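You operate a simulated robot arm through the tools that you are given. There is no shell and no other tool.

You run a simulated robot arm. Do the job below in one go: nothing can be reset, and whatever is moved stays where it is left.

Task
Measure vials D2 and H5 and rack each by its reading.
Fine: green rack up to 150, red rack over 150; leave the meter on and the other vials in place.
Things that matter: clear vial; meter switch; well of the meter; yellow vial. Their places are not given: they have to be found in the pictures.

The check looks at the end state, three seconds after you hand in, the way a careful person would. Anything else that was tipped, shoved, dropped, spilled or broken makes it a failure.

Robot
A 7-joint arm with a two-finger parallel gripper, fixed in place. Base frame: the origin is on the floor under the middle of its stand, x ahead of it, y to its left, z up; the work surface is at about z = 800. Lengths are in mm, angles in degrees, forces in N, time in s.
With the tool pointing down near the work surface it reaches from about 300 to 720 mm from the base axis. Its first joint turns from -166.0 to 166.0 degrees. Payload 3.43 kg.
Tool frame: the origin (TCP) lies between the finger pads and is the grasp point; the fingertips stand 30 mm ahead of it; z points along the fingers, y is the line along which they close. The gripper opens to 94 mm. The fingers are 28 mm wide and 10 mm thick; the gripper's body (50 by 96 mm) begins 55 mm behind the TCP.
Orientation is that of the tool frame in the base frame, as [roll, pitch, yaw] about the fixed x, y, z axes, in that order (R = Rz(yaw) Ry(pitch) Rx(roll)). With the fingers straight down and closing along the base's y, the tool's x points along the base's -x, its y along +y and its z along -z.

Tools
- The arm moves only by the tool send_rows. Its argument "series" is a list of rows, each a list of 3 entries, a list of its own where there are three numbers: the opening, from 0 (shut) to 1 (fully open), then the shift along the tool's x, y, z in units of 50 mm (1.0 is 50 mm), then the turn, a rotation vector about the tool's x, y, z in units of 8 degrees (1.0 is 8 degrees). In form: [[grip, [x, y, z], [ax, ay, az]], ...]. A call has 1 to 20 rows; each row shifts and turns the commanded pose from where the row before left it, along the tool's axes as they then stand. A call with a number of a shift or a turn outside -1 to 1 is refused whole. A row lasts 0.2 s, in which the tool goes at most 50 mm and 8.6 degrees; a call with a longer step from one row to the next is refused whole, and so is a gripper value outside its range. Where a pose cannot be reached the arm comes as near as it can. A force on the tool above 40 N (or 10 N above the force at the start of the call, whichever is more), or a blocked arm, ends the call early, and 0.2 s more pass. The fingers move at their own pace (about 108 mm/s each) and stop on an object; they squeeze with about 36 N. The grip force told is the motor's: it shows also when the fingers shut on nothing. Time passes only in rows, and 0.2 s behind the last, so rows that do not move let the fingers close. The reply holds the time, the measured pose of the TCP, the force on the tool along the base axes, the opening and the grip force, in the units named above and with some noise, with the torque about the TCP (base axes, N m) and any sound that the robot's microphone picked up.
- Cameras (640 x 400 px; columns grow to the right, rows downward): "scene" is fixed at [218.2, 651.5, 1384.8]; the picture's right is [-0.74, -0.68, 0.00], its down [-0.35, 0.38, -0.85] and it looks along [0.58, -0.63, -0.52] (base axes); focal length 316 px, centre (320, 200). "wrist" rides on the gripper at [76, 14, -103] in the tool frame; the picture's right is [-0.18, 0.98, 0.00], its down [-0.75, -0.14, -0.64] and it looks along [-0.63, -0.12, 0.77] (tool axes); focal length 243 px, centre (320, 200).
- get_image(camera): a new picture of that camera. It takes no simulated time.
- slide_trunk(by): moves the trunk up (or, below 0, down) by that many mm; the arm rides with it, the base frame stays. It gives what a move gives, with no picture.
- probe_pixels(camera, pixels): for up to 12 pixels [column, row] of the newest picture of that camera ("zoom" is the newest enlarged one), the place [x, y, z] in the base frame of the surface seen there, good to about 2 mm. It takes no simulated time.
- inspect(camera, box): a new picture of the part [left, top, right, bottom] of that camera's present view, enlarged. It takes no simulated time.
- finish_job(): hands the job in; it is judged then, once.

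Unless the task says otherwise, let go and move clear before handing in.

The tools are called after "Call:" as name(argument=value, ...) on one line, values as JSON. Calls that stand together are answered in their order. send_rows: Moves the arm, as the interface text tells. Its arguments: {"type":"object","properties":{"series":{"type":"array","items":{"type":"array"}}},"required":["series"]} The other tools are called the same way: slide_trunk (by) moves the trunk up or down; get_image (camera) takes a picture; probe_pixels (camera, pixels) gives the place of the surface under pixels of a picture; inspect (camera, box) takes an enlarged picture of a part of a camera's view; finish_job () hands the job in.

At the start:

```text
time: 0.0
tool_pos: [414.9, 182.9, 1158.5]
tcp_rot: [180.0, 0.1, -180.0]
ft_force: [0.8, 0.4, 0.1]
wrist_torque: [-0.01, 0.03, -0.01]
width: 94.0
gripper_force: 0.0
trunk travel left (down, up): [-175.0, 415.0]
```

scene: 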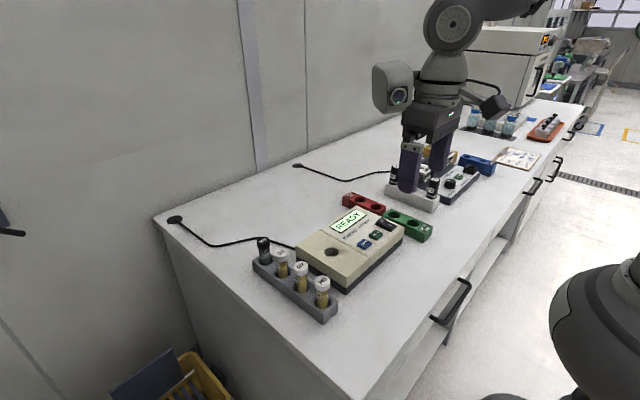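
wrist: 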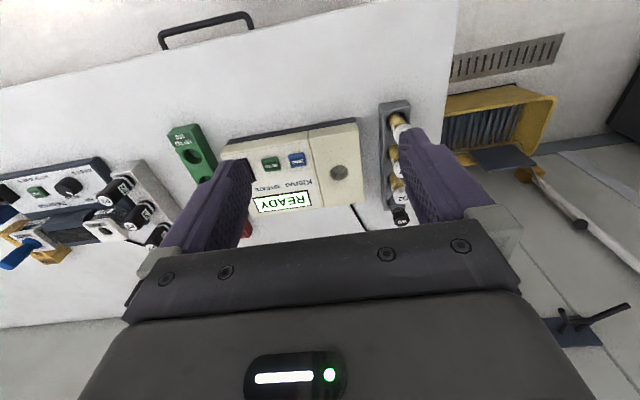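

The scene shows a meter with a READY display around (349,221), a gray rack of vials at (295,285) and another rack near (412,190). I'll enlarge these areas to read labels.

Call:
inspect(camera="scene", box=[240, 180, 440, 325])

Call:
inspect(camera="wrist", box=[150, 90, 460, 260])

```text
2.76 times, centred on (340, 252) of scene
```

zoom: 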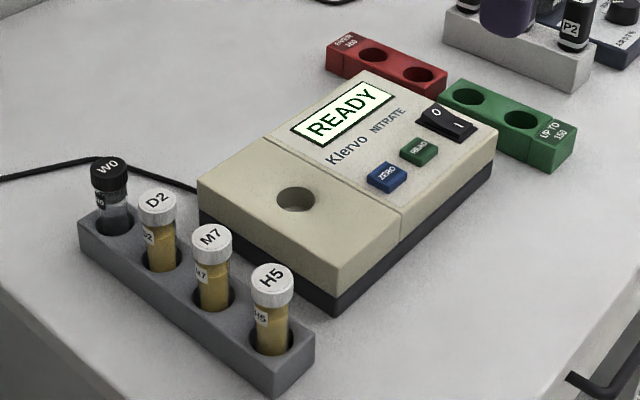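

```text
2.06 times, centred on (305, 175) of wrist
```

zoom: 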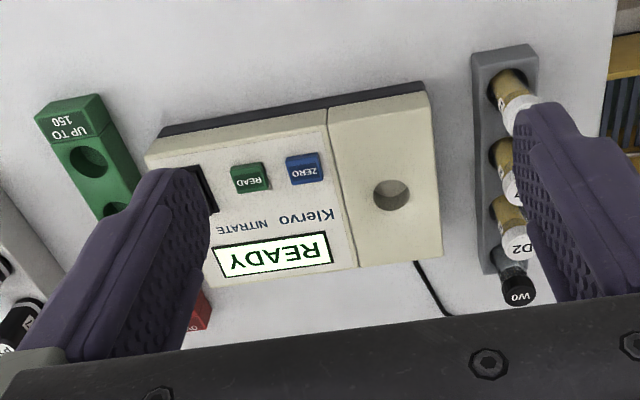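

The display says READY, and there are ZERO/READ buttons, a 0/1 rocker, a clear blank W0 and yellow D2, M7, H5 in the gray rack. I'll zoom on each part to locate them with probes.

Call:
inspect(camera="scene", box=[245, 225, 345, 325])

```text
4.00 times, centred on (295, 275) of scene
```

zoom: 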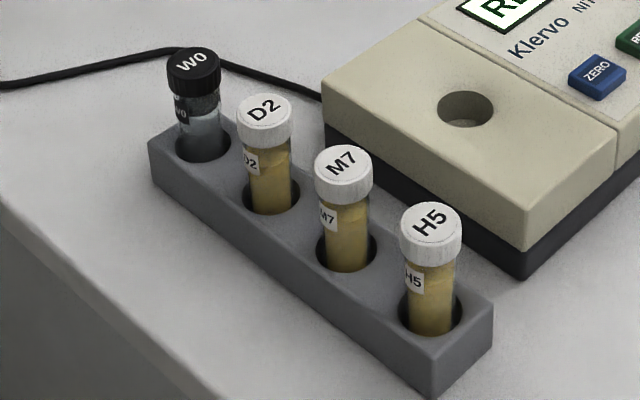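

Call:
probe_pixels(camera="zoom", pixels=[[193, 62], [264, 109], [342, 161], [431, 221], [440, 109], [492, 109], [466, 92], [466, 124], [325, 85], [525, 248], [614, 145], [290, 240]])

Call:
probe_pixels(camera="scene", pixels=[[349, 221], [364, 244], [375, 236], [386, 225], [389, 219], [382, 227]])

```text
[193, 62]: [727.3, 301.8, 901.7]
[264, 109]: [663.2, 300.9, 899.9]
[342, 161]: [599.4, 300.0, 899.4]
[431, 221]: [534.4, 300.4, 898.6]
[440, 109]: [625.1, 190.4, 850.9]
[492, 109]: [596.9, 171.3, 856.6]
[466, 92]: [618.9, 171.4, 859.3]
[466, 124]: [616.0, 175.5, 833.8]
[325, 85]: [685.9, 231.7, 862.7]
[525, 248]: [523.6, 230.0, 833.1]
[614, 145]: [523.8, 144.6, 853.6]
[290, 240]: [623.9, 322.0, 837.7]
```

```text
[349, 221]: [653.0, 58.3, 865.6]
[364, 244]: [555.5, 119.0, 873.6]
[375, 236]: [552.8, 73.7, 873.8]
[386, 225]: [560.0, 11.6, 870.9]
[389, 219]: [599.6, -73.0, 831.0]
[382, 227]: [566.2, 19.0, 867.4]
```

Vial caps probe at about x=727/663/599/534, y=301, z≈900, so W0 is near the edge of reach. Now I'll zoom on the meter's panel and the coloured racks.

Call:
inspect(camera="scene", box=[335, 185, 440, 255])

```text
5.71 times, centred on (388, 220) of scene
```

zoom: 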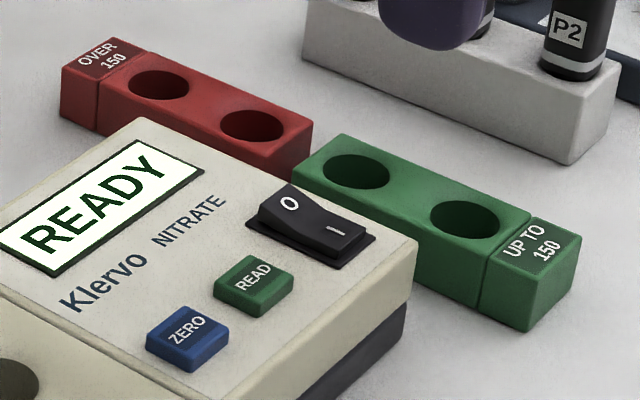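

The rocker's "1" side is pressed down, so the meter is on. I'll probe the buttons, the rack holes and the rack ends.

Call:
probe_pixels(camera="zoom", pixels=[[187, 328], [254, 278], [290, 205], [335, 232], [128, 85], [189, 85], [219, 126], [285, 126], [322, 172], [390, 172], [429, 219], [502, 219]])

Call:
probe_pixels(camera="zoom", pixels=[[62, 68], [124, 38], [310, 150], [270, 178], [340, 134], [580, 232], [525, 272], [484, 250], [533, 213], [100, 75], [294, 172], [205, 90]])

```text
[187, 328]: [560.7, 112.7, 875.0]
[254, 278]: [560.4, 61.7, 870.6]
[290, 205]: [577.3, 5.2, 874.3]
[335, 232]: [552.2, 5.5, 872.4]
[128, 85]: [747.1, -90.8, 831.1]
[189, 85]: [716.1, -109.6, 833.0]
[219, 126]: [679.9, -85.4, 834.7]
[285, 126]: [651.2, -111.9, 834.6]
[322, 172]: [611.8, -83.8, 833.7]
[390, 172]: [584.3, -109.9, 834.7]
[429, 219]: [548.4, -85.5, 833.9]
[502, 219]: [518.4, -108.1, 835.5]
```

```text
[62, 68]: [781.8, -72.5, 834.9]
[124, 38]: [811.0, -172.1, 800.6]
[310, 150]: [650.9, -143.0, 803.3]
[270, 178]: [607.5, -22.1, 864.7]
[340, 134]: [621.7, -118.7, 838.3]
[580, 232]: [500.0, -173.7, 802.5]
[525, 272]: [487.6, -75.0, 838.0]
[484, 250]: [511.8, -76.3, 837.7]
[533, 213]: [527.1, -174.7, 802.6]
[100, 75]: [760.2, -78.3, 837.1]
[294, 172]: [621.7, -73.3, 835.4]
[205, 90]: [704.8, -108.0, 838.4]
```

Rack holes come out near red (731,-98),(666,-98) and green (598,-97),(533,-97), tops z≈838. Now I'll use the wrist view (well near (340,172)) to refine the well centre and depth.

Call:
inspect(camera="wrist", box=[290, 100, 430, 230])

```text
3.08 times, centred on (360, 165) of wrist
```

zoom: 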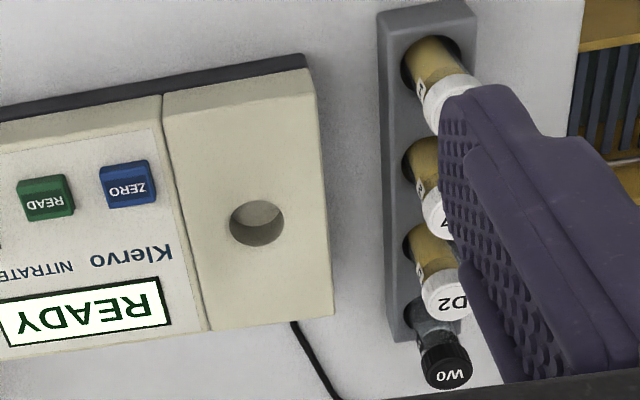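

Call:
probe_pixels(camera="zoom", pixels=[[226, 223], [288, 220], [258, 197], [256, 249], [258, 210], [256, 235], [265, 215], [165, 100], [318, 70], [333, 316], [208, 330], [128, 184]])

Call:
probe_pixels(camera="zoom", pixels=[[45, 198], [388, 345], [380, 20], [475, 10], [440, 110], [452, 88], [445, 60], [447, 300], [400, 180], [395, 290], [446, 376], [420, 320]])

```text
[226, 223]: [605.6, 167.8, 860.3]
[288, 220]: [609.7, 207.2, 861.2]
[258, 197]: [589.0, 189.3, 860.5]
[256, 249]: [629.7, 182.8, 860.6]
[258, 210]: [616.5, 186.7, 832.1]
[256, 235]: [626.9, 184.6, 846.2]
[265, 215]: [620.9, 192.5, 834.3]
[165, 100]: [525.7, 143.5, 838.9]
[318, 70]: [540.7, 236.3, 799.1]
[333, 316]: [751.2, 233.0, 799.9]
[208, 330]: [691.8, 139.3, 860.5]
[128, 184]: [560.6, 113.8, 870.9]
```

```text
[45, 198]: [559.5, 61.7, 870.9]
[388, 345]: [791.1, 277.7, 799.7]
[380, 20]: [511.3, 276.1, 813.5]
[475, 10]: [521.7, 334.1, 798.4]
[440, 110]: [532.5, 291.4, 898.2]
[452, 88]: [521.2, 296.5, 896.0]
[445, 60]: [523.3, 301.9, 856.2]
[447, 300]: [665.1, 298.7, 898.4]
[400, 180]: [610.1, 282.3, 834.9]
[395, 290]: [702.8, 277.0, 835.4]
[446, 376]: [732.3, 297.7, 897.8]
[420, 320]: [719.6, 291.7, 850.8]
```

The well centre is about (609,187.5), rim z≈860.5, floor ≈833; ZERO is at (560.5,113), READ at (560,62). W0 lies ~788 mm out, so I'll lower the trunk first to gain reach.

Call:
slide_trunk(by=-150)

```text
time: 1.8
tool_pos: [413.3, 181.9, 1009.7]
tcp_rot: [-179.9, 0.0, -180.0]
ft_force: [-0.1, 0.1, -0.1]
wrist_torque: [-0.02, -0.03, 0.01]
width: 94.0
gripper_force: 0.1
trunk travel left (down, up): [-25.0, 565.0]
```

The trunk is down 150 mm, TCP now near (414,182,1010). I'll move over W0 at height to test whether it is reachable with the tool straight down.

Call:
send_rows(series=[[0.7, [-0.785, 0.295, 0.05], [0, 0, 0]], [0.7, [-0.785, 0.295, 0.05], [0, 0, 0]], [0.7, [-0.785, 0.295, 0.05], [0, 0, 0]], [0.7, [-0.785, 0.295, 0.05], [0, 0, 0]], [0.7, [-0.785, 0.295, 0.05], [0, 0, 0]], [0.7, [-0.785, 0.295, 0.05], [0, 0, 0]], [0.7, [-0.785, 0.295, 0.05], [0, 0, 0]], [0.7, [-0.785, 0.295, 0.05], [0, 0, 0]], [0.7, [0, 0, 0], [0, 0, 0]]])

```text
time: 3.8
tool_pos: [656.2, 269.0, 985.4]
tcp_rot: [-180.0, 0.0, 180.0]
ft_force: [0.4, 0.5, 0.3]
wrist_torque: [0.02, 0.0, -0.01]
width: 65.9
gripper_force: 0.0
out of reach, approached as far as the arm can: row 7, 8
trunk travel left (down, up): [-25.0, 565.0]
```

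The arm stopped at (656,269,985), r≈709, so straight-down reach ends short of W0 and I'll have to tilt the tool outward. I'll look at the arm's configuration first.

Call:
get_image(camera="scene")

Call:
get_image(camera="wrist")

```text
taken
```

scene: 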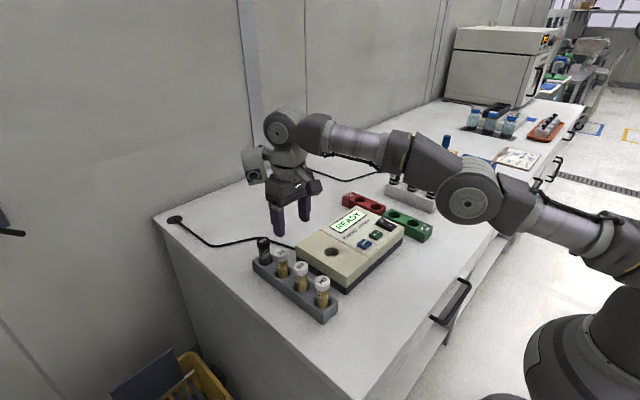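

```text
taken
```

wrist: 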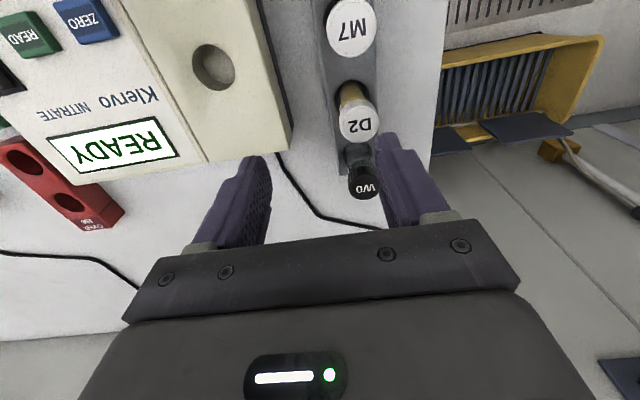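

The arm looks stretched in the picture: elbow near (468,195), wrist joint near (280,130), shoulder side near (615,245). I'll probe those to work out the best trunk height.

Call:
probe_pixels(camera="scene", pixels=[[468, 203], [279, 131], [285, 150], [600, 240], [615, 245], [560, 330], [620, 300], [350, 140], [430, 160], [255, 177], [250, 155], [630, 270]])

```text
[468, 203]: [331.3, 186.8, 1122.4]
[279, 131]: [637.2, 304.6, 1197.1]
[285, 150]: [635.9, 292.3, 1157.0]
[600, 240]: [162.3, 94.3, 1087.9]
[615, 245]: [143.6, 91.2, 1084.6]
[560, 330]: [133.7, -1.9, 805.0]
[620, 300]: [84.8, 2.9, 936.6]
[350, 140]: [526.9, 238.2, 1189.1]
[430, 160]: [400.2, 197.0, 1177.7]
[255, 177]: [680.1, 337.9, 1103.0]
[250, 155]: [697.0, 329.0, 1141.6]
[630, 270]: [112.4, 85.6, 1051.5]
```

The hub probes suggest shoulder at about z≈996 and a stretched length of ≈735 mm, with the wrist ≈207 mm above the TCP. A 24° outward tilt with the trunk ~50 below start gives W0 a margin, so I'll back off first and see what the commanded pose does.

Call:
send_rows(series=[[0.7, [1.0, 0, 0], [0, 0, 0]], [0.7, [0, 0, 0], [0, 0, 0]], [0.7, [0, 0, 0], [0, 0, 0]]])

Call:
slide_trunk(by=95)

```text
time: 4.5
tool_pos: [607.6, 268.7, 985.9]
tcp_rot: [180.0, -0.1, 179.9]
ft_force: [0.7, -0.2, 0.5]
wrist_torque: [-0.01, 0.03, -0.02]
width: 65.9
gripper_force: 0.1
trunk travel left (down, up): [-25.0, 565.0]
```

```text
time: 5.8
tool_pos: [606.6, 266.8, 1081.9]
tcp_rot: [180.0, 0.0, 179.9]
ft_force: [-0.4, 0.5, -0.5]
wrist_torque: [0.01, 0.0, 0.02]
width: 65.8
gripper_force: 0.1
trunk travel left (down, up): [-120.0, 470.0]
```

The commanded pose follows the reached one, now (607,267,1082). I'll tilt 24° outward and move above W0 at about z=990.

Call:
send_rows(series=[[0.7, [0, 0, 0], [0, -1, 0]], [0.7, [0, 0, 0], [0, -1, 0]], [0.7, [0, 0, 0], [0, -1, 0]], [0.7, [-0.366, 0.165, 0.666], [0, 0, 0]], [0.7, [-0.366, 0.165, 0.666], [0, 0, 0]], [0.7, [-0.366, 0.165, 0.666], [0, 0, 0]], [0.7, [-0.366, 0.165, 0.666], [0, 0, 0]], [0.7, [0, 0, 0], [0, 0, 0]], [0.7, [0, 0, 0], [0, 0, 0]]])

Call:
get_image(camera="wrist")

Call:
inspect(camera="scene", box=[225, 160, 375, 325])

```text
time: 7.8
tool_pos: [727.6, 300.3, 991.1]
tcp_rot: [-180.0, 24.0, 180.0]
ft_force: [0.7, 0.5, -0.4]
wrist_torque: [-0.02, -0.03, 0.0]
width: 65.7
gripper_force: 0.1
trunk travel left (down, up): [-120.0, 470.0]
```

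```text
taken
```

wrist: 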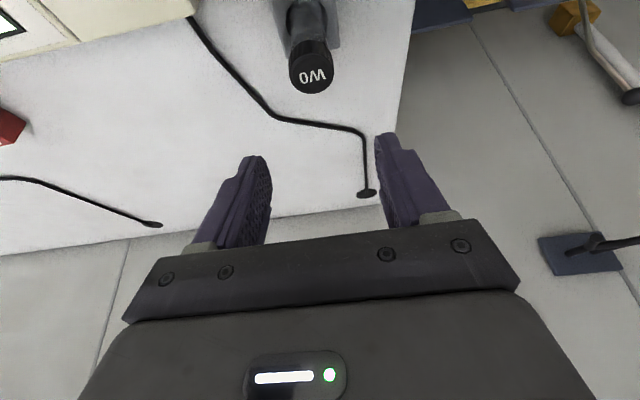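

```text
2.42 times, centred on (300, 242) of scene
```

zoom: 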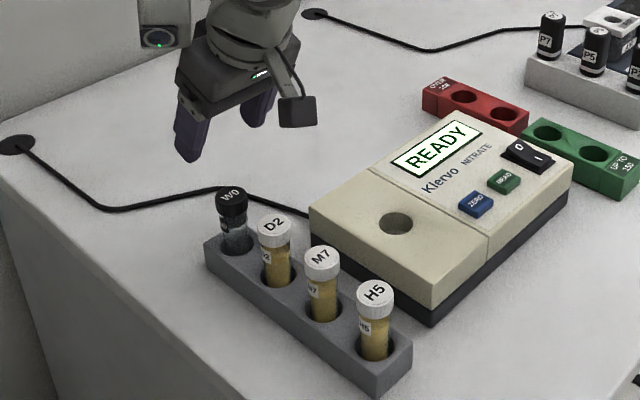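

Tilt is reached and the TCP sits at (727.6,300.3,991). W0's cap shows at (311,73) in the wrist view; I'll zoom and probe its edges to get the centre exactly.

Call:
inspect(camera="wrist", box=[260, 0, 360, 110])

```text
3.64 times, centred on (310, 55) of wrist
```

zoom: 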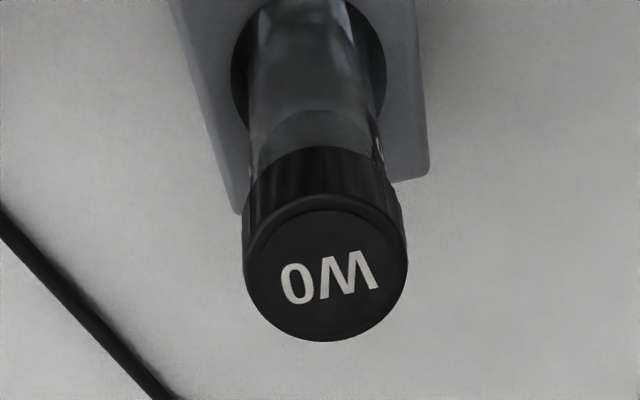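

Call:
probe_pixels(camera="zoom", pixels=[[250, 270], [402, 262], [328, 216], [330, 336], [325, 270], [320, 180], [315, 155], [300, 100], [240, 205], [428, 170], [340, 120], [245, 90]])

```text
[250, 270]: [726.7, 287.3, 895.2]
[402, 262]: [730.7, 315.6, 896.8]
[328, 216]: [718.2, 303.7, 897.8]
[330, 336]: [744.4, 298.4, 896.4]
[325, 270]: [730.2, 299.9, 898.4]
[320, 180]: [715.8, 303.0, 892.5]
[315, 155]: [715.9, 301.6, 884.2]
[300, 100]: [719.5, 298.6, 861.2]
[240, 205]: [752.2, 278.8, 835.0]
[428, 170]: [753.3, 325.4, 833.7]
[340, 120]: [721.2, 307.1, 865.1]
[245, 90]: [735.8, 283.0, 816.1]
```

W0's cap centre works out at (730,301), top z≈898, cap bottom ≈883, body below. I'll descend with open fingers to TCP z≈888 and check before closing.

Call:
send_rows(series=[[0.7, [0.1985, 0.0035, 0.4755], [0, 0, 0]], [0.7, [0.1985, 0.0035, 0.4755], [0, 0, 0]], [0.7, [0.1985, 0.0035, 0.4755], [0, 0, 0]], [0.7, [0.1985, 0.0035, 0.4755], [0, 0, 0]], [0.7, [0, 0, 0], [0, 0, 0]], [0.7, [0, 0, 0], [0, 0, 0]]])

Call:
get_image(camera="wrist")

Call:
inspect(camera="scene", box=[210, 180, 360, 325])

```text
time: 9.2
tool_pos: [729.8, 300.0, 887.6]
tcp_rot: [-180.0, 24.0, -180.0]
ft_force: [-0.8, -0.8, -0.2]
wrist_torque: [-0.01, -0.02, -0.01]
width: 65.8
gripper_force: 0.2
trunk travel left (down, up): [-120.0, 470.0]
```

```text
taken
```

wrist: 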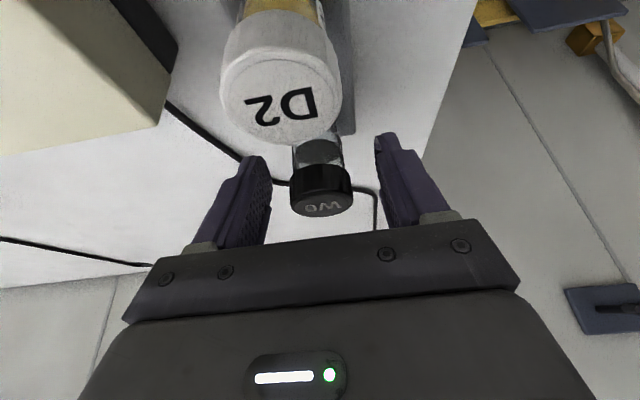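

```text
2.76 times, centred on (285, 252) of scene
```

zoom: 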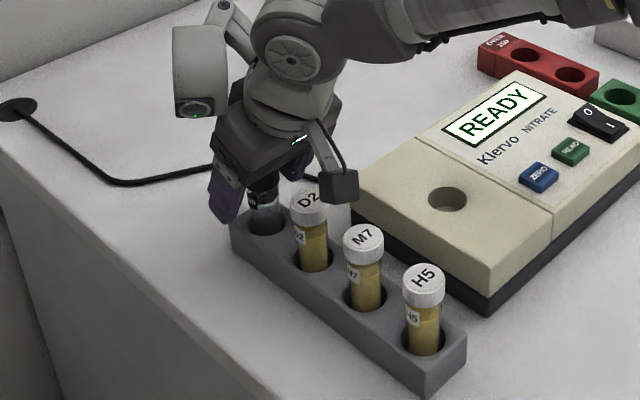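

W0's cap is centred between the fingers in the wrist view ((322,190) between 270 and 378). I'll close on it.

Call:
send_rows(series=[[0, [0, 0, 0], [0, 0, 0]], [0, [0, 0, 0], [0, 0, 0]], [0, [0, 0, 0], [0, 0, 0]], [0, [0, 0, 0], [0, 0, 0]]])

```text
time: 10.2
tool_pos: [730.3, 299.6, 886.0]
tcp_rot: [-180.0, 24.0, 180.0]
ft_force: [-0.1, 0.4, 0.5]
wrist_torque: [0.0, -0.01, 0.01]
width: 30.7
gripper_force: 35.9
trunk travel left (down, up): [-120.0, 470.0]
```

Gripped at 30.7 mm with 35.9 N. I'll lift W0 straight up by 105 mm.

Call:
send_rows(series=[[0, [-0.107, 0, -0.24], [0, 0, 0]], [0, [-0.107, 0, -0.24], [0, 0, 0]], [0, [-0.2135, 0, -0.4796], [0, 0, 0]], [0, [-0.2135, 0, -0.4796], [0, 0, 0]], [0, [-0.2135, 0, -0.4796], [0, 0, 0]], [0, [0, 0, 0], [0, 0, 0]], [0, [0, 0, 0], [0, 0, 0]]])

Call:
get_image(camera="wrist")

Call:
inspect(camera="scene", box=[210, 140, 360, 300])

```text
time: 11.8
tool_pos: [730.9, 302.9, 990.5]
tcp_rot: [-179.9, 23.9, -179.9]
ft_force: [-0.5, 0.6, -0.1]
wrist_torque: [0.01, 0.01, -0.02]
width: 30.7
gripper_force: 36.1
trunk travel left (down, up): [-120.0, 470.0]
```

```text
taken
```

wrist: 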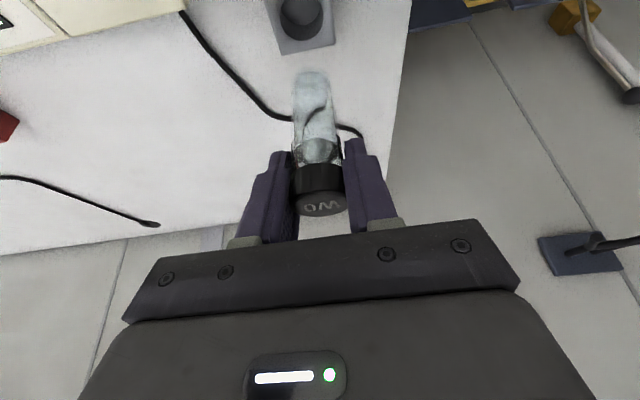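

```text
2.50 times, centred on (285, 220) of scene
```

zoom: 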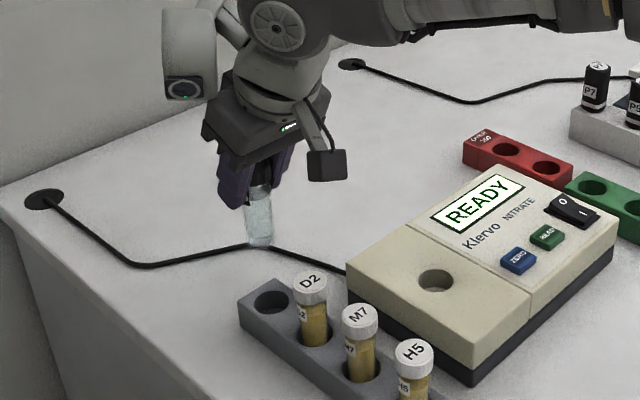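

W0 hangs upright between the fingers and its hole at (271,302) in the zoom is now visible. I'll probe the vial bottom, the empty hole and the well.

Call:
probe_pixels(camera="zoom", pixels=[[258, 240], [258, 244], [250, 225], [270, 225], [258, 210], [271, 308], [271, 304], [254, 303], [290, 302], [416, 281], [456, 281], [436, 290]])

Call:
inspect(camera="wrist", box=[260, 60, 380, 230])

```text
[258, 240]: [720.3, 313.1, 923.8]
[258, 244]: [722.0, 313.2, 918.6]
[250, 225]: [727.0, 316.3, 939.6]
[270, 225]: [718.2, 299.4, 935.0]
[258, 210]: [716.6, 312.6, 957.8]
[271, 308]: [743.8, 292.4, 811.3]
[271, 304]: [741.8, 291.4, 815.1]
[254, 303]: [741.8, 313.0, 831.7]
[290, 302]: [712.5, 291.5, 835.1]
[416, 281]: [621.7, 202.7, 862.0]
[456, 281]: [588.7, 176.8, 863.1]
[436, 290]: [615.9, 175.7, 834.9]
```

```text
2.35 times, centred on (320, 145) of wrist
```

zoom: 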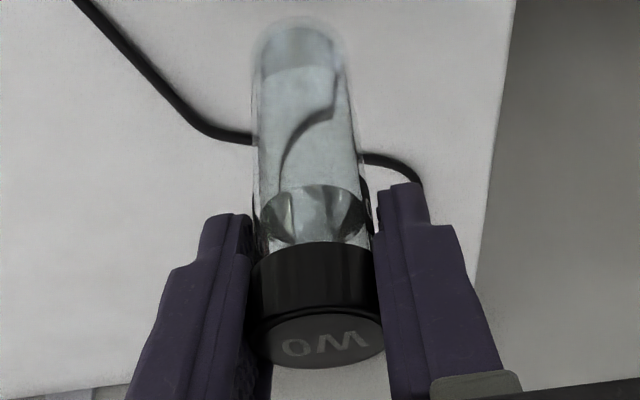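

W0's bottom is ≈75 mm below the TCP, so it should seat in the well at TCP z≈908. I'll carry it over the well at the present height.

Call:
send_rows(series=[[0, [0.4496, -0.456, -0.2], [0, 0, 0]], [0, [0.4496, -0.456, -0.2], [0, 0, 0]], [0, [0.4496, -0.456, -0.2], [0, 0, 0]], [0, [0.4496, -0.456, -0.2], [0, 0, 0]], [0, [0.4496, -0.456, -0.2], [0, 0, 0]], [0, [0, 0, 0], [0, 0, 0]], [0, [0, 0, 0], [0, 0, 0]]])

Call:
inspect(camera="scene", box=[260, 140, 400, 300])

Call:
get_image(camera="wrist")

```text
time: 13.4
tool_pos: [607.1, 186.2, 988.0]
tcp_rot: [-179.9, 24.1, -179.9]
ft_force: [0.0, 0.2, -0.5]
wrist_torque: [0.01, -0.03, 0.01]
width: 30.6
gripper_force: 35.8
trunk travel left (down, up): [-120.0, 470.0]
```

```text
2.50 times, centred on (330, 220) of scene
```

zoom: 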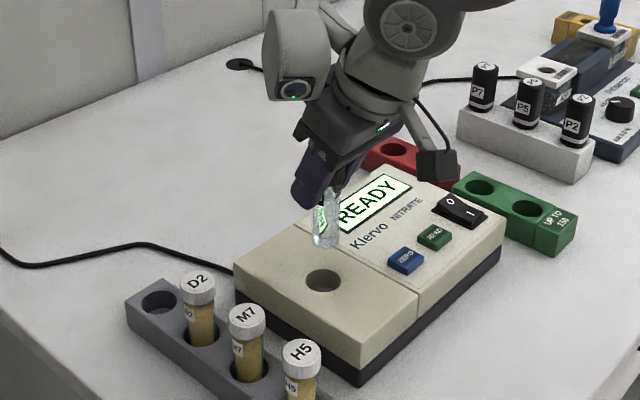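

```text
taken
```

wrist: 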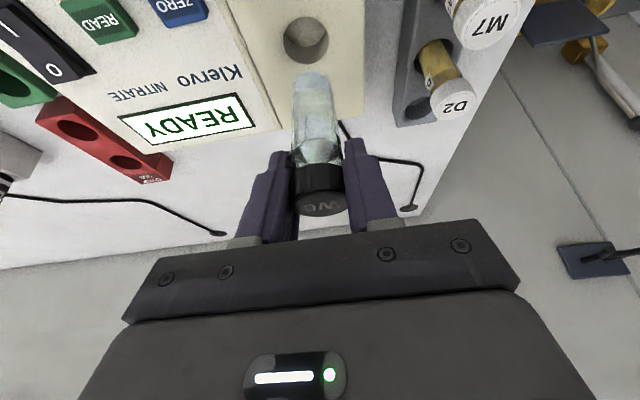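

Call:
inspect(camera="wrist", box=[255, 0, 365, 70])

```text
5.71 times, centred on (310, 35) of wrist
```

zoom: 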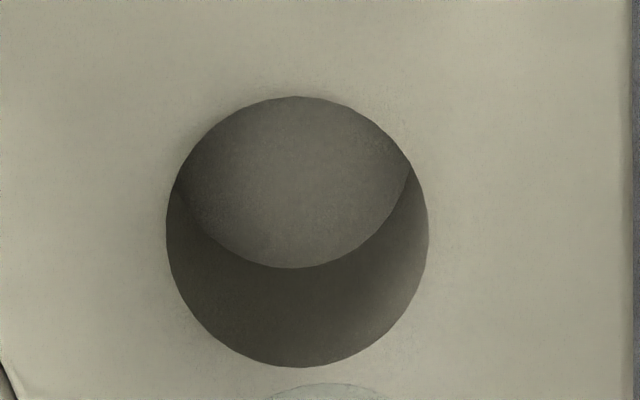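

The well is seen clearly; rim spans columns 166–428 and rows 96–367 in the zoom. I'll probe around the rim and the floor.

Call:
probe_pixels(camera="zoom", pixels=[[158, 228], [436, 228], [296, 88], [298, 375], [172, 228], [422, 228], [296, 104], [298, 360], [296, 200], [296, 262], [240, 180], [350, 180]])

```text
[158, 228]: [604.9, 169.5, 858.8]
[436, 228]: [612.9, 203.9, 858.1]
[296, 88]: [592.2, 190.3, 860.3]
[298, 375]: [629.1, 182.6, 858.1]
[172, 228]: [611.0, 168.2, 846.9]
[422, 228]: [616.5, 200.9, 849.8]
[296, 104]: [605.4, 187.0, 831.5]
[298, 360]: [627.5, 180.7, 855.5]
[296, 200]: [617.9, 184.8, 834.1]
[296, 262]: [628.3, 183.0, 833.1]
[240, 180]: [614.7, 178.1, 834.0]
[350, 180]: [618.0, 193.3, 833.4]
```

Call:
inspect(camera="scene", box=[320, 230, 360, 270])

```text
10.00 times, centred on (340, 250) of scene
```

zoom: 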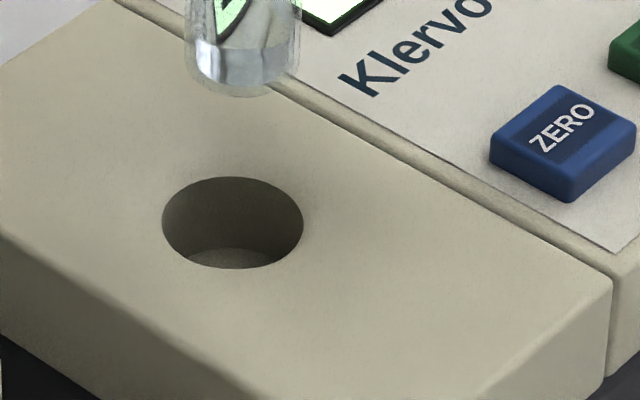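

Call:
probe_pixels(camera="zoom", pixels=[[157, 222], [308, 225], [234, 171], [236, 274], [165, 222], [299, 225], [234, 181], [236, 262], [2, 60], [605, 290], [490, 399], [560, 120]])

```text
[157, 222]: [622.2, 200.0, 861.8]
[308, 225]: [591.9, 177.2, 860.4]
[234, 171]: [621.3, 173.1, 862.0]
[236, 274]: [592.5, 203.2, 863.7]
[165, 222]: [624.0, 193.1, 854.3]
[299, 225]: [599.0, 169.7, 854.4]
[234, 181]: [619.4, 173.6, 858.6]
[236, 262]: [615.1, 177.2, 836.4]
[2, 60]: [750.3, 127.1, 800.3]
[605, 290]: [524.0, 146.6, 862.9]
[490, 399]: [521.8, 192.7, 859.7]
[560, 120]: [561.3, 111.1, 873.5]
```

Both cameras agree W0→well is a shift of (-120,-113.8), so the TCP target over the well is (610,186.5). I'll make that small correction and lower the vial 70 mm, leaving it just inside the well.

Call:
send_rows(series=[[0, [-0.0512, -0.004, 0.0228], [0, 0, 0]], [0, [0.1139, 0, 0.2558], [0, 0, 0]], [0, [0.1139, 0, 0.2558], [0, 0, 0]], [0, [0.1139, 0, 0.2558], [0, 0, 0]], [0, [0.1139, 0, 0.2558], [0, 0, 0]], [0, [0.1139, 0, 0.2558], [0, 0, 0]], [0, [0, 0, 0], [0, 0, 0]], [0, [0, 0, 0], [0, 0, 0]]])

Call:
inspect(camera="scene", box=[290, 190, 400, 280])

Call:
get_image(camera="wrist")

```text
time: 15.2
tool_pos: [610.5, 186.8, 921.8]
tcp_rot: [180.0, 23.9, 179.9]
ft_force: [0.6, -0.2, -0.6]
wrist_torque: [-0.01, -0.02, 0.05]
width: 30.6
gripper_force: 35.9
trunk travel left (down, up): [-120.0, 470.0]
```

```text
4.44 times, centred on (345, 235) of scene
```

zoom: 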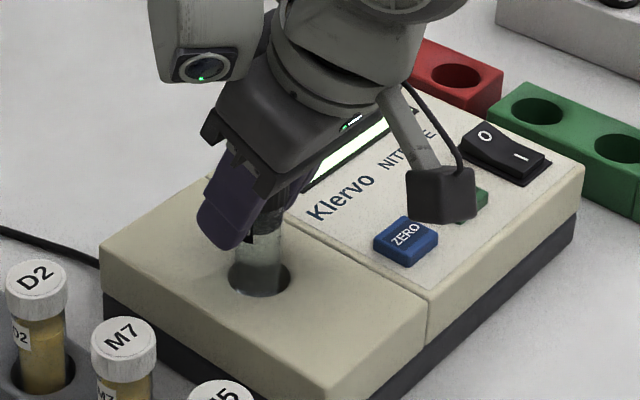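

```text
taken
```

wrist: 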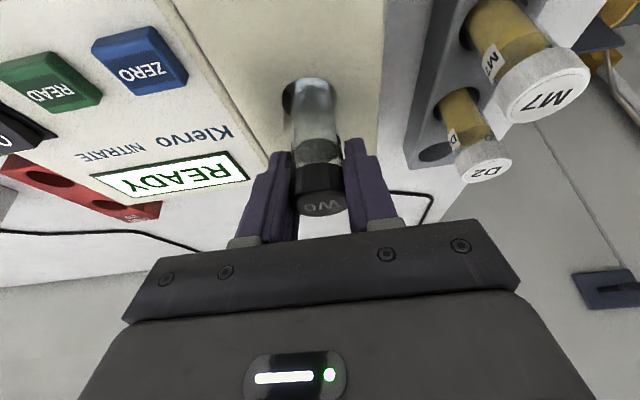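

The vial is inside the well (no side force, TCP z≈920). I'll lower 9 mm more and read the force.

Call:
send_rows(series=[[0, [0.0244, 0, 0.0548], [0, 0, 0]], [0, [0.0244, 0, 0.0548], [0, 0, 0]], [0, [0.0244, 0, 0.0548], [0, 0, 0]], [0, [0, 0, 0], [0, 0, 0]]])

```text
time: 16.2
tool_pos: [610.8, 186.8, 912.7]
tcp_rot: [180.0, 24.1, -179.9]
ft_force: [0.3, 0.2, 8.4]
wrist_torque: [0.0, 0.07, 0.02]
width: 30.7
gripper_force: 36.2
trunk travel left (down, up): [-120.0, 470.0]
```

There is 8.4 N upward force, so the vial bottom is on the well floor. I'll ease up 0.5 mm and open the fingers.

Call:
send_rows(series=[[0, [-0.004, 0, -0.009], [0, 0, 0]], [0.6, [0, 0, 0], [0, 0, 0]], [0.6, [0, 0, 0], [0, 0, 0]], [0.6, [0, 0, 0], [0, 0, 0]]])

Call:
get_image(camera="wrist")

Call:
inspect(camera="scene", box=[290, 190, 400, 280])

```text
time: 17.2
tool_pos: [609.4, 186.1, 912.8]
tcp_rot: [-180.0, 24.1, 180.0]
ft_force: [0.2, -0.6, 0.2]
wrist_torque: [-0.01, -0.01, -0.01]
width: 56.5
gripper_force: 0.1
trunk travel left (down, up): [-120.0, 470.0]
```

```text
taken
```

wrist: 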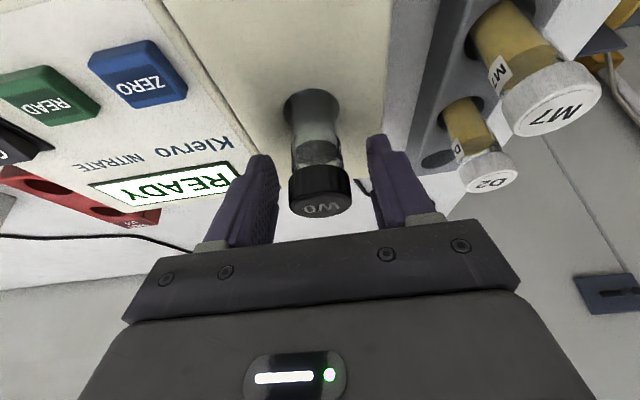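

```text
4.44 times, centred on (345, 235) of scene
```

zoom: 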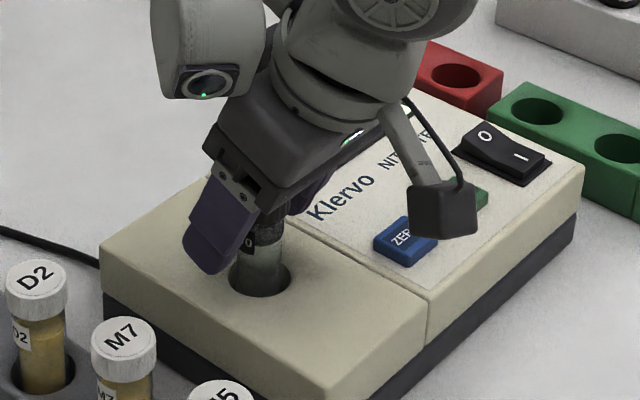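

W0 stands released in the well. I'll rise 65 mm, then move over toward the ZERO button with the fingers closing.

Call:
send_rows(series=[[0.6, [-0.132, 0, -0.297], [0, 0, 0]], [0.6, [-0.198, 0, -0.4455], [0, 0, 0]], [0.6, [-0.198, 0, -0.4455], [0, 0, 0]], [0, [0.448, -0.73, -0.199], [0, 0, 0]], [0, [0.448, -0.73, -0.199], [0, 0, 0]], [0, [0, 0, 0], [0, 0, 0]], [0, [0, 0, 0], [0, 0, 0]]])

Call:
get_image(camera="wrist")

Call:
get_image(camera="scene")

```text
time: 18.8
tool_pos: [563.4, 114.0, 981.0]
tcp_rot: [180.0, 24.0, -179.9]
ft_force: [-0.1, -0.4, 0.3]
wrist_torque: [-0.03, -0.01, 0.0]
width: 0.0
gripper_force: 33.2
trunk travel left (down, up): [-120.0, 470.0]
```

```text
taken
```

wrist: 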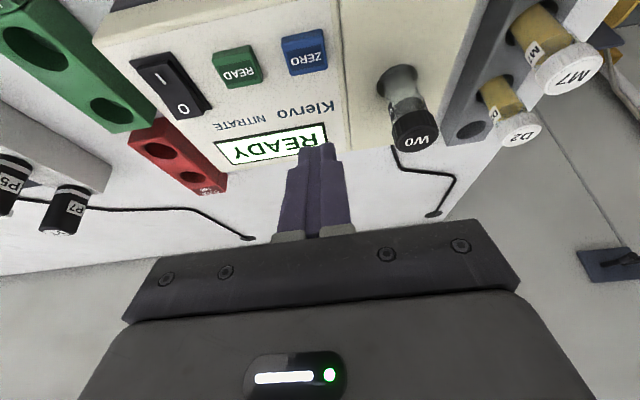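

```text
taken
```

scene: 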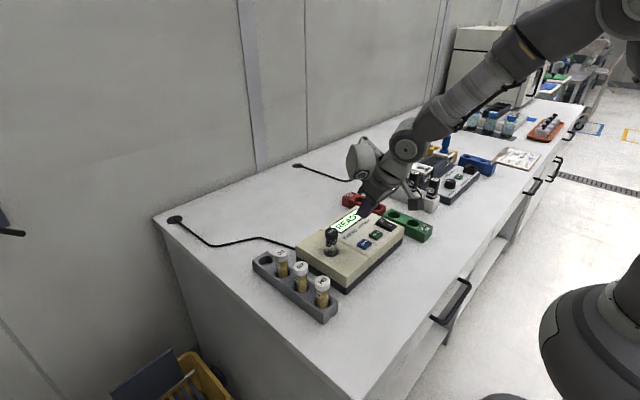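

W0 stands in the well (wrist (413,125)) and the closed fingers are above the panel. I'll zoom on the buttons at (303,53) and (236,66) to probe their tops precisely.

Call:
inspect(camera="wrist", box=[200, 20, 340, 110])

```text
4.44 times, centred on (270, 65) of wrist
```

zoom: 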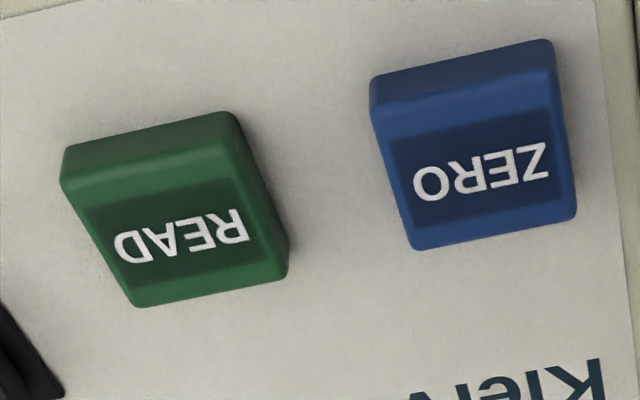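

Call:
probe_pixels(camera="zoom", pixels=[[480, 172], [382, 118], [550, 80], [572, 205], [418, 240], [180, 224], [72, 180], [240, 150], [283, 268], [140, 298], [340, 200], [330, 300]])

```text
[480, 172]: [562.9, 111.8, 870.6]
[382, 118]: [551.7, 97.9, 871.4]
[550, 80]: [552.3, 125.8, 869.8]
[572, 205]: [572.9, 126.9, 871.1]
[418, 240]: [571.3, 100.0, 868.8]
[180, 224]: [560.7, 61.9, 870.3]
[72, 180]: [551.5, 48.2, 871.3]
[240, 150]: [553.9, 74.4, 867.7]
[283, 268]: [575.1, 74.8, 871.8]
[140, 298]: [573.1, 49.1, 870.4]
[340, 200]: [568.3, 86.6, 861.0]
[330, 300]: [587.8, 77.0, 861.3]
```

ZERO's top is centred at (562,112.5), z≈870.7; READ's at (563,62). I'll descend to just above ZERO (TCP z≈908, tip edge ≈33 mm below).

Call:
send_rows(series=[[0, [-0.018, -0.016, 0.008], [0, 0, 0]], [0, [0.1423, 0, 0.3197], [0, 0, 0]], [0, [0.1423, 0, 0.3197], [0, 0, 0]], [0, [0.1423, 0, 0.3197], [0, 0, 0]], [0, [0.1423, 0, 0.3197], [0, 0, 0]], [0, [0, 0, 0], [0, 0, 0]], [0, [0, 0, 0], [0, 0, 0]]])

Call:
inspect(camera="scene", box=[310, 180, 420, 280])

Call:
get_image(camera="wrist")

```text
time: 20.4
tool_pos: [563.5, 112.6, 904.7]
tcp_rot: [-179.9, 24.0, 180.0]
ft_force: [-0.5, 0.4, -0.3]
wrist_torque: [-0.02, 0.0, -0.02]
width: 0.2
gripper_force: 33.1
trunk travel left (down, up): [-120.0, 470.0]
```

```text
4.00 times, centred on (365, 230) of scene
```

zoom: 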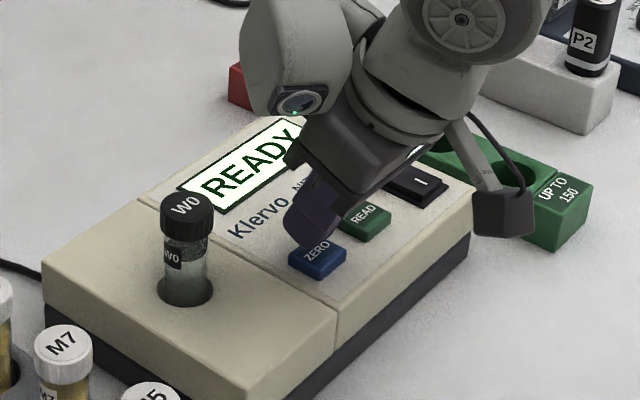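

```text
taken
```

wrist: 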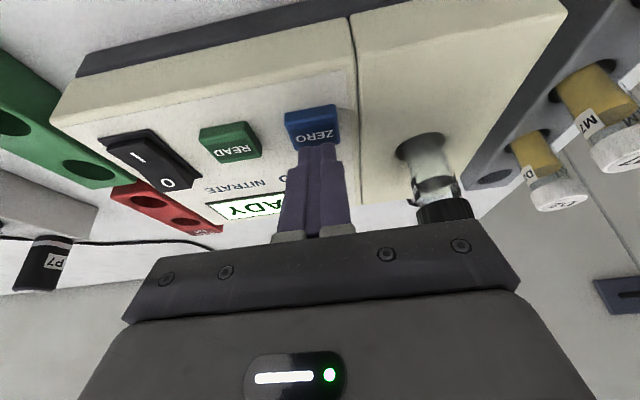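

The fingertip hovers over ZERO with no contact force yet (−0.3 N). I'll press down in 1 mm steps, watching the force.

Call:
send_rows(series=[[0, [0.0081, 0, 0.0183], [0, 0, 0]], [0, [0.0081, 0, 0.0183], [0, 0, 0]], [0, [0.0081, 0, 0.0183], [0, 0, 0]], [0, [0.0081, 0, 0.0183], [0, 0, 0]]])

```text
time: 21.4
tool_pos: [562.5, 112.2, 903.4]
tcp_rot: [180.0, 23.9, -179.9]
ft_force: [0.0, -0.9, 0.8]
wrist_torque: [0.03, 0.01, -0.05]
width: 0.0
gripper_force: 33.2
trunk travel left (down, up): [-120.0, 470.0]
```

Call:
send_rows(series=[[0, [0.0081, 0, 0.0183], [0, 0, 0]], [0, [0.0081, 0, 0.0183], [0, 0, 0]], [0, [0.0081, 0, 0.0183], [0, 0, 0]]])

Call:
inspect(camera="scene", box=[310, 180, 420, 280])

```text
time: 22.2
tool_pos: [562.2, 112.1, 900.1]
tcp_rot: [180.0, 24.1, -180.0]
ft_force: [-0.4, 0.5, 1.6]
wrist_torque: [-0.01, -0.02, 0.0]
width: 0.0
gripper_force: 32.8
trunk travel left (down, up): [-120.0, 470.0]
heard: click
```

```text
4.00 times, centred on (365, 230) of scene
```

zoom: 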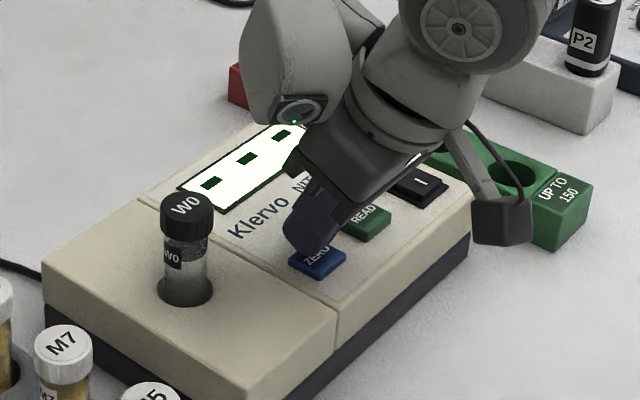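

A click was heard and the display shows "- - -". I'll lift off the button 20 mm, wait a moment, and look at the display.

Call:
send_rows(series=[[0, [-0.0813, 0, -0.1827], [0, 0, 0]], [0, [-0.0813, 0, -0.1827], [0, 0, 0]], [0, [0, 0, 0], [0, 0, 0]], [0, [0, 0, 0], [0, 0, 0]], [0, [0, 0, 0], [0, 0, 0]], [0, [0, 0, 0], [0, 0, 0]], [0, [0, 0, 0], [0, 0, 0]]])

Call:
inspect(camera="scene", box=[310, 180, 420, 280])

```text
time: 23.8
tool_pos: [562.4, 113.6, 919.7]
tcp_rot: [179.9, 24.1, -180.0]
ft_force: [-0.4, 0.8, -0.1]
wrist_torque: [0.0, -0.03, 0.03]
width: 0.0
gripper_force: 32.9
trunk travel left (down, up): [-120.0, 470.0]
```

```text
4.00 times, centred on (365, 230) of scene
```

zoom: 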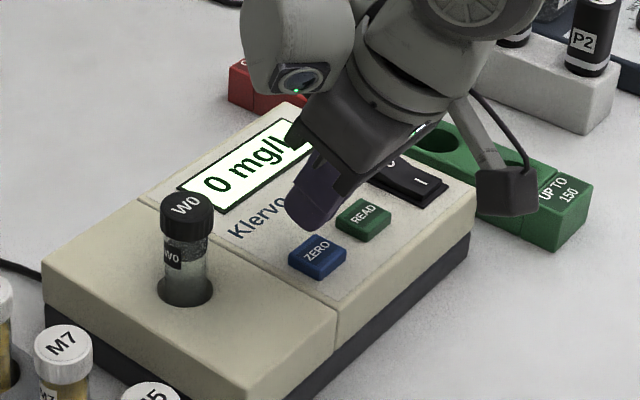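

The display reads "0 mg/l": zeroed on the blank. I'll rise, move back over W0 in the well and open the fingers.

Call:
send_rows(series=[[0, [-0.234, 0, -0.525], [0, 0, 0]], [0, [-0.234, 0, -0.525], [0, 0, 0]], [0.6, [-0.4385, 0.738, 0.1952], [0, 0, 0]], [0.6, [-0.4385, 0.738, 0.1952], [0, 0, 0]], [0.6, [0, 0, 0], [0, 0, 0]], [0.6, [0, 0, 0], [0, 0, 0]]])

Call:
get_image(camera="wrist")

Call:
inspect(camera="scene", box=[290, 160, 430, 280])

```text
time: 25.2
tool_pos: [610.5, 186.6, 978.4]
tcp_rot: [-180.0, 24.0, 180.0]
ft_force: [-0.3, -0.4, 0.6]
wrist_torque: [0.04, -0.01, -0.02]
width: 56.7
gripper_force: 0.1
trunk travel left (down, up): [-120.0, 470.0]
```

```text
taken
```

wrist: 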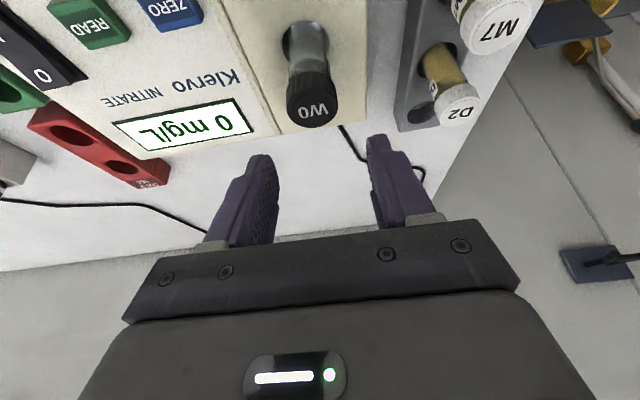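

```text
3.33 times, centred on (360, 220) of scene
```

zoom: 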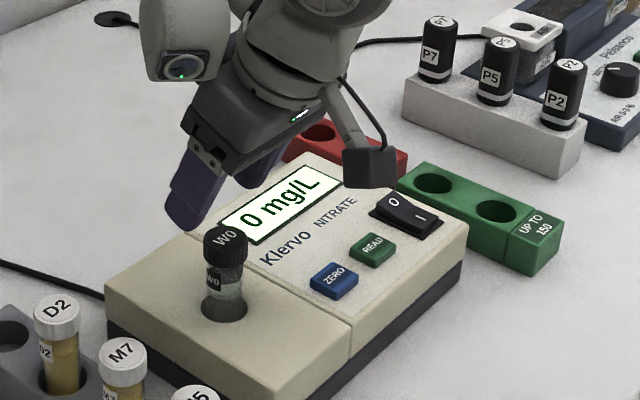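

The meter holds "0 mg/L". I'll lower around W0's cap (TCP z≈913) and grip it.

Call:
send_rows(series=[[0.6, [0.176, 0, 0.396], [0, 0, 0]], [0.6, [0.176, 0, 0.396], [0, 0, 0]], [0.6, [0.176, 0, 0.396], [0, 0, 0]], [0.6, [0, 0, 0], [0, 0, 0]], [0, [0, 0, 0], [0, 0, 0]], [0, [0, 0, 0], [0, 0, 0]], [0, [0, 0, 0], [0, 0, 0]]])

```text
time: 26.8
tool_pos: [611.1, 187.2, 913.5]
tcp_rot: [-179.9, 24.0, -180.0]
ft_force: [0.5, 0.1, 0.8]
wrist_torque: [0.0, 0.03, 0.01]
width: 30.8
gripper_force: 36.2
trunk travel left (down, up): [-120.0, 470.0]
```

Gripped at 30.8 mm. I'll lift it clear and carry it back over its empty hole at (730,300.5).

Call:
send_rows(series=[[0, [-0.1057, 0, -0.2375], [0, 0, 0]], [0, [-0.1057, 0, -0.2375], [0, 0, 0]], [0, [-0.2115, 0, -0.475], [0, 0, 0]], [0, [-0.2115, 0, -0.475], [0, 0, 0]], [0, [0, 0, 0], [0, 0, 0]], [0, [-0.548, 0.57, 0.244], [0, 0, 0]], [0, [-0.548, 0.57, 0.244], [0, 0, 0]], [0, [-0.548, 0.57, 0.244], [0, 0, 0]], [0, [-0.548, 0.57, 0.244], [0, 0, 0]], [0, [0, 0, 0], [0, 0, 0]], [0, [0, 0, 0], [0, 0, 0]]])

Call:
get_image(camera="wrist")

Call:
inspect(camera="scene", box=[210, 180, 350, 320])

```text
time: 29.2
tool_pos: [731.4, 301.5, 991.5]
tcp_rot: [180.0, 24.0, -180.0]
ft_force: [-0.1, 0.6, -0.1]
wrist_torque: [0.0, 0.0, -0.01]
width: 30.6
gripper_force: 35.5
trunk travel left (down, up): [-120.0, 470.0]
```

```text
taken
```

wrist: 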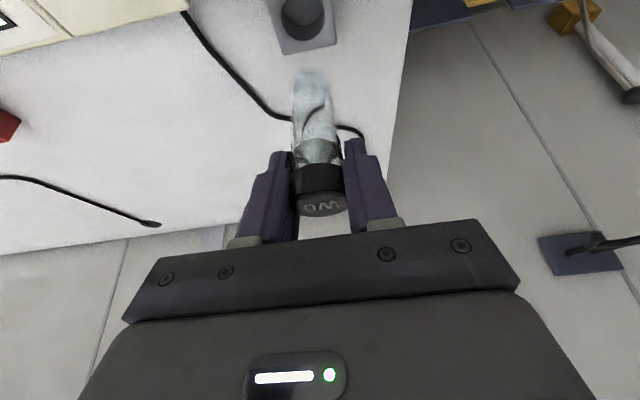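

```text
2.86 times, centred on (280, 250) of scene
```

zoom: 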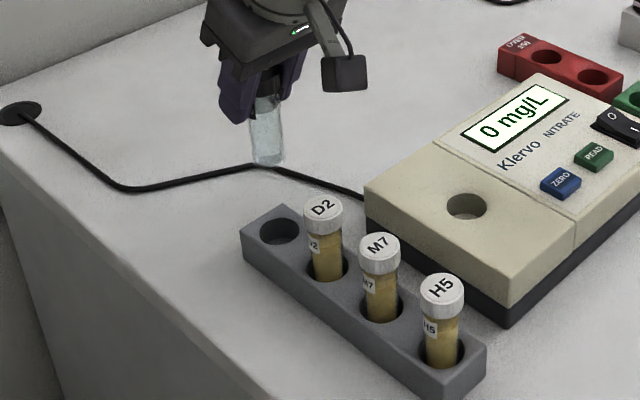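

I'm over the rack; the empty hole is at (303,12) in the wrist view. I'll zoom and probe its rim before lowering.

Call:
inspect(camera="wrist", box=[260, 0, 350, 56])

```text
7.11 times, centred on (305, 28) of wrist
```

zoom: 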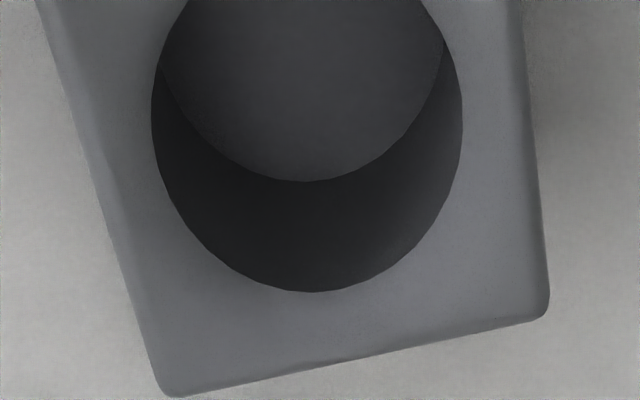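

Call:
probe_pixels(camera="zoom", pixels=[[146, 115], [468, 115], [310, 298], [170, 385], [540, 308], [300, 100], [300, 30], [300, 170], [505, 20], [55, 15]])

```text
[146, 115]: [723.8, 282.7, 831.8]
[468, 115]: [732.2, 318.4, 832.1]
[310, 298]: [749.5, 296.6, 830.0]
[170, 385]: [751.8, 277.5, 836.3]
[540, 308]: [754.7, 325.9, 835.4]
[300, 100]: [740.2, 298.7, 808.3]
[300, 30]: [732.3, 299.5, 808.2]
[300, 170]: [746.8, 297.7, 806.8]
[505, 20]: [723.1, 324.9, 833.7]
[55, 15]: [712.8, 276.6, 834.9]
```

The hole centre is ≈(730.5,300.7), matching where the vial hangs. I'll lower 98 mm, then creep to the floor.

Call:
send_rows(series=[[0, [0.1594, 0, 0.358], [0, 0, 0]], [0, [0.1594, 0, 0.358], [0, 0, 0]], [0, [0.1594, 0, 0.358], [0, 0, 0]], [0, [0.1594, 0, 0.358], [0, 0, 0]], [0, [0.1594, 0, 0.358], [0, 0, 0]], [0, [0, 0, 0], [0, 0, 0]], [0, [0, 0, 0], [0, 0, 0]]])

Call:
inspect(camera="scene", box=[210, 180, 350, 320])

```text
time: 30.8
tool_pos: [730.4, 299.5, 893.9]
tcp_rot: [179.9, 24.0, 180.0]
ft_force: [0.2, 0.8, -0.5]
wrist_torque: [-0.01, -0.02, -0.02]
width: 30.3
gripper_force: 36.0
trunk travel left (down, up): [-120.0, 470.0]
```

```text
2.86 times, centred on (280, 250) of scene
```

zoom: 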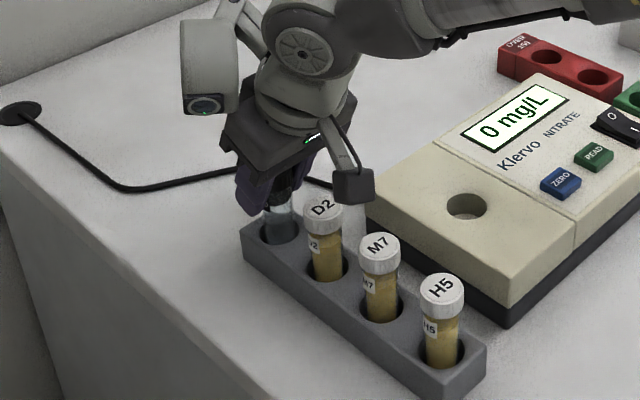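

W0 is inside its hole with no side force. I'll creep down a few millimetres until contact.

Call:
send_rows(series=[[0, [0.0122, 0, 0.0274], [0, 0, 0]], [0, [0.0122, 0, 0.0274], [0, 0, 0]], [0, [0.0081, 0, 0.0183], [0, 0, 0]], [0, [0, 0, 0], [0, 0, 0]]])

```text
time: 31.8
tool_pos: [730.2, 300.9, 888.9]
tcp_rot: [-180.0, 24.0, 180.0]
ft_force: [-0.1, 0.5, -1.0]
wrist_torque: [0.03, 0.0, -0.01]
width: 31.0
gripper_force: 36.0
trunk travel left (down, up): [-120.0, 470.0]
```

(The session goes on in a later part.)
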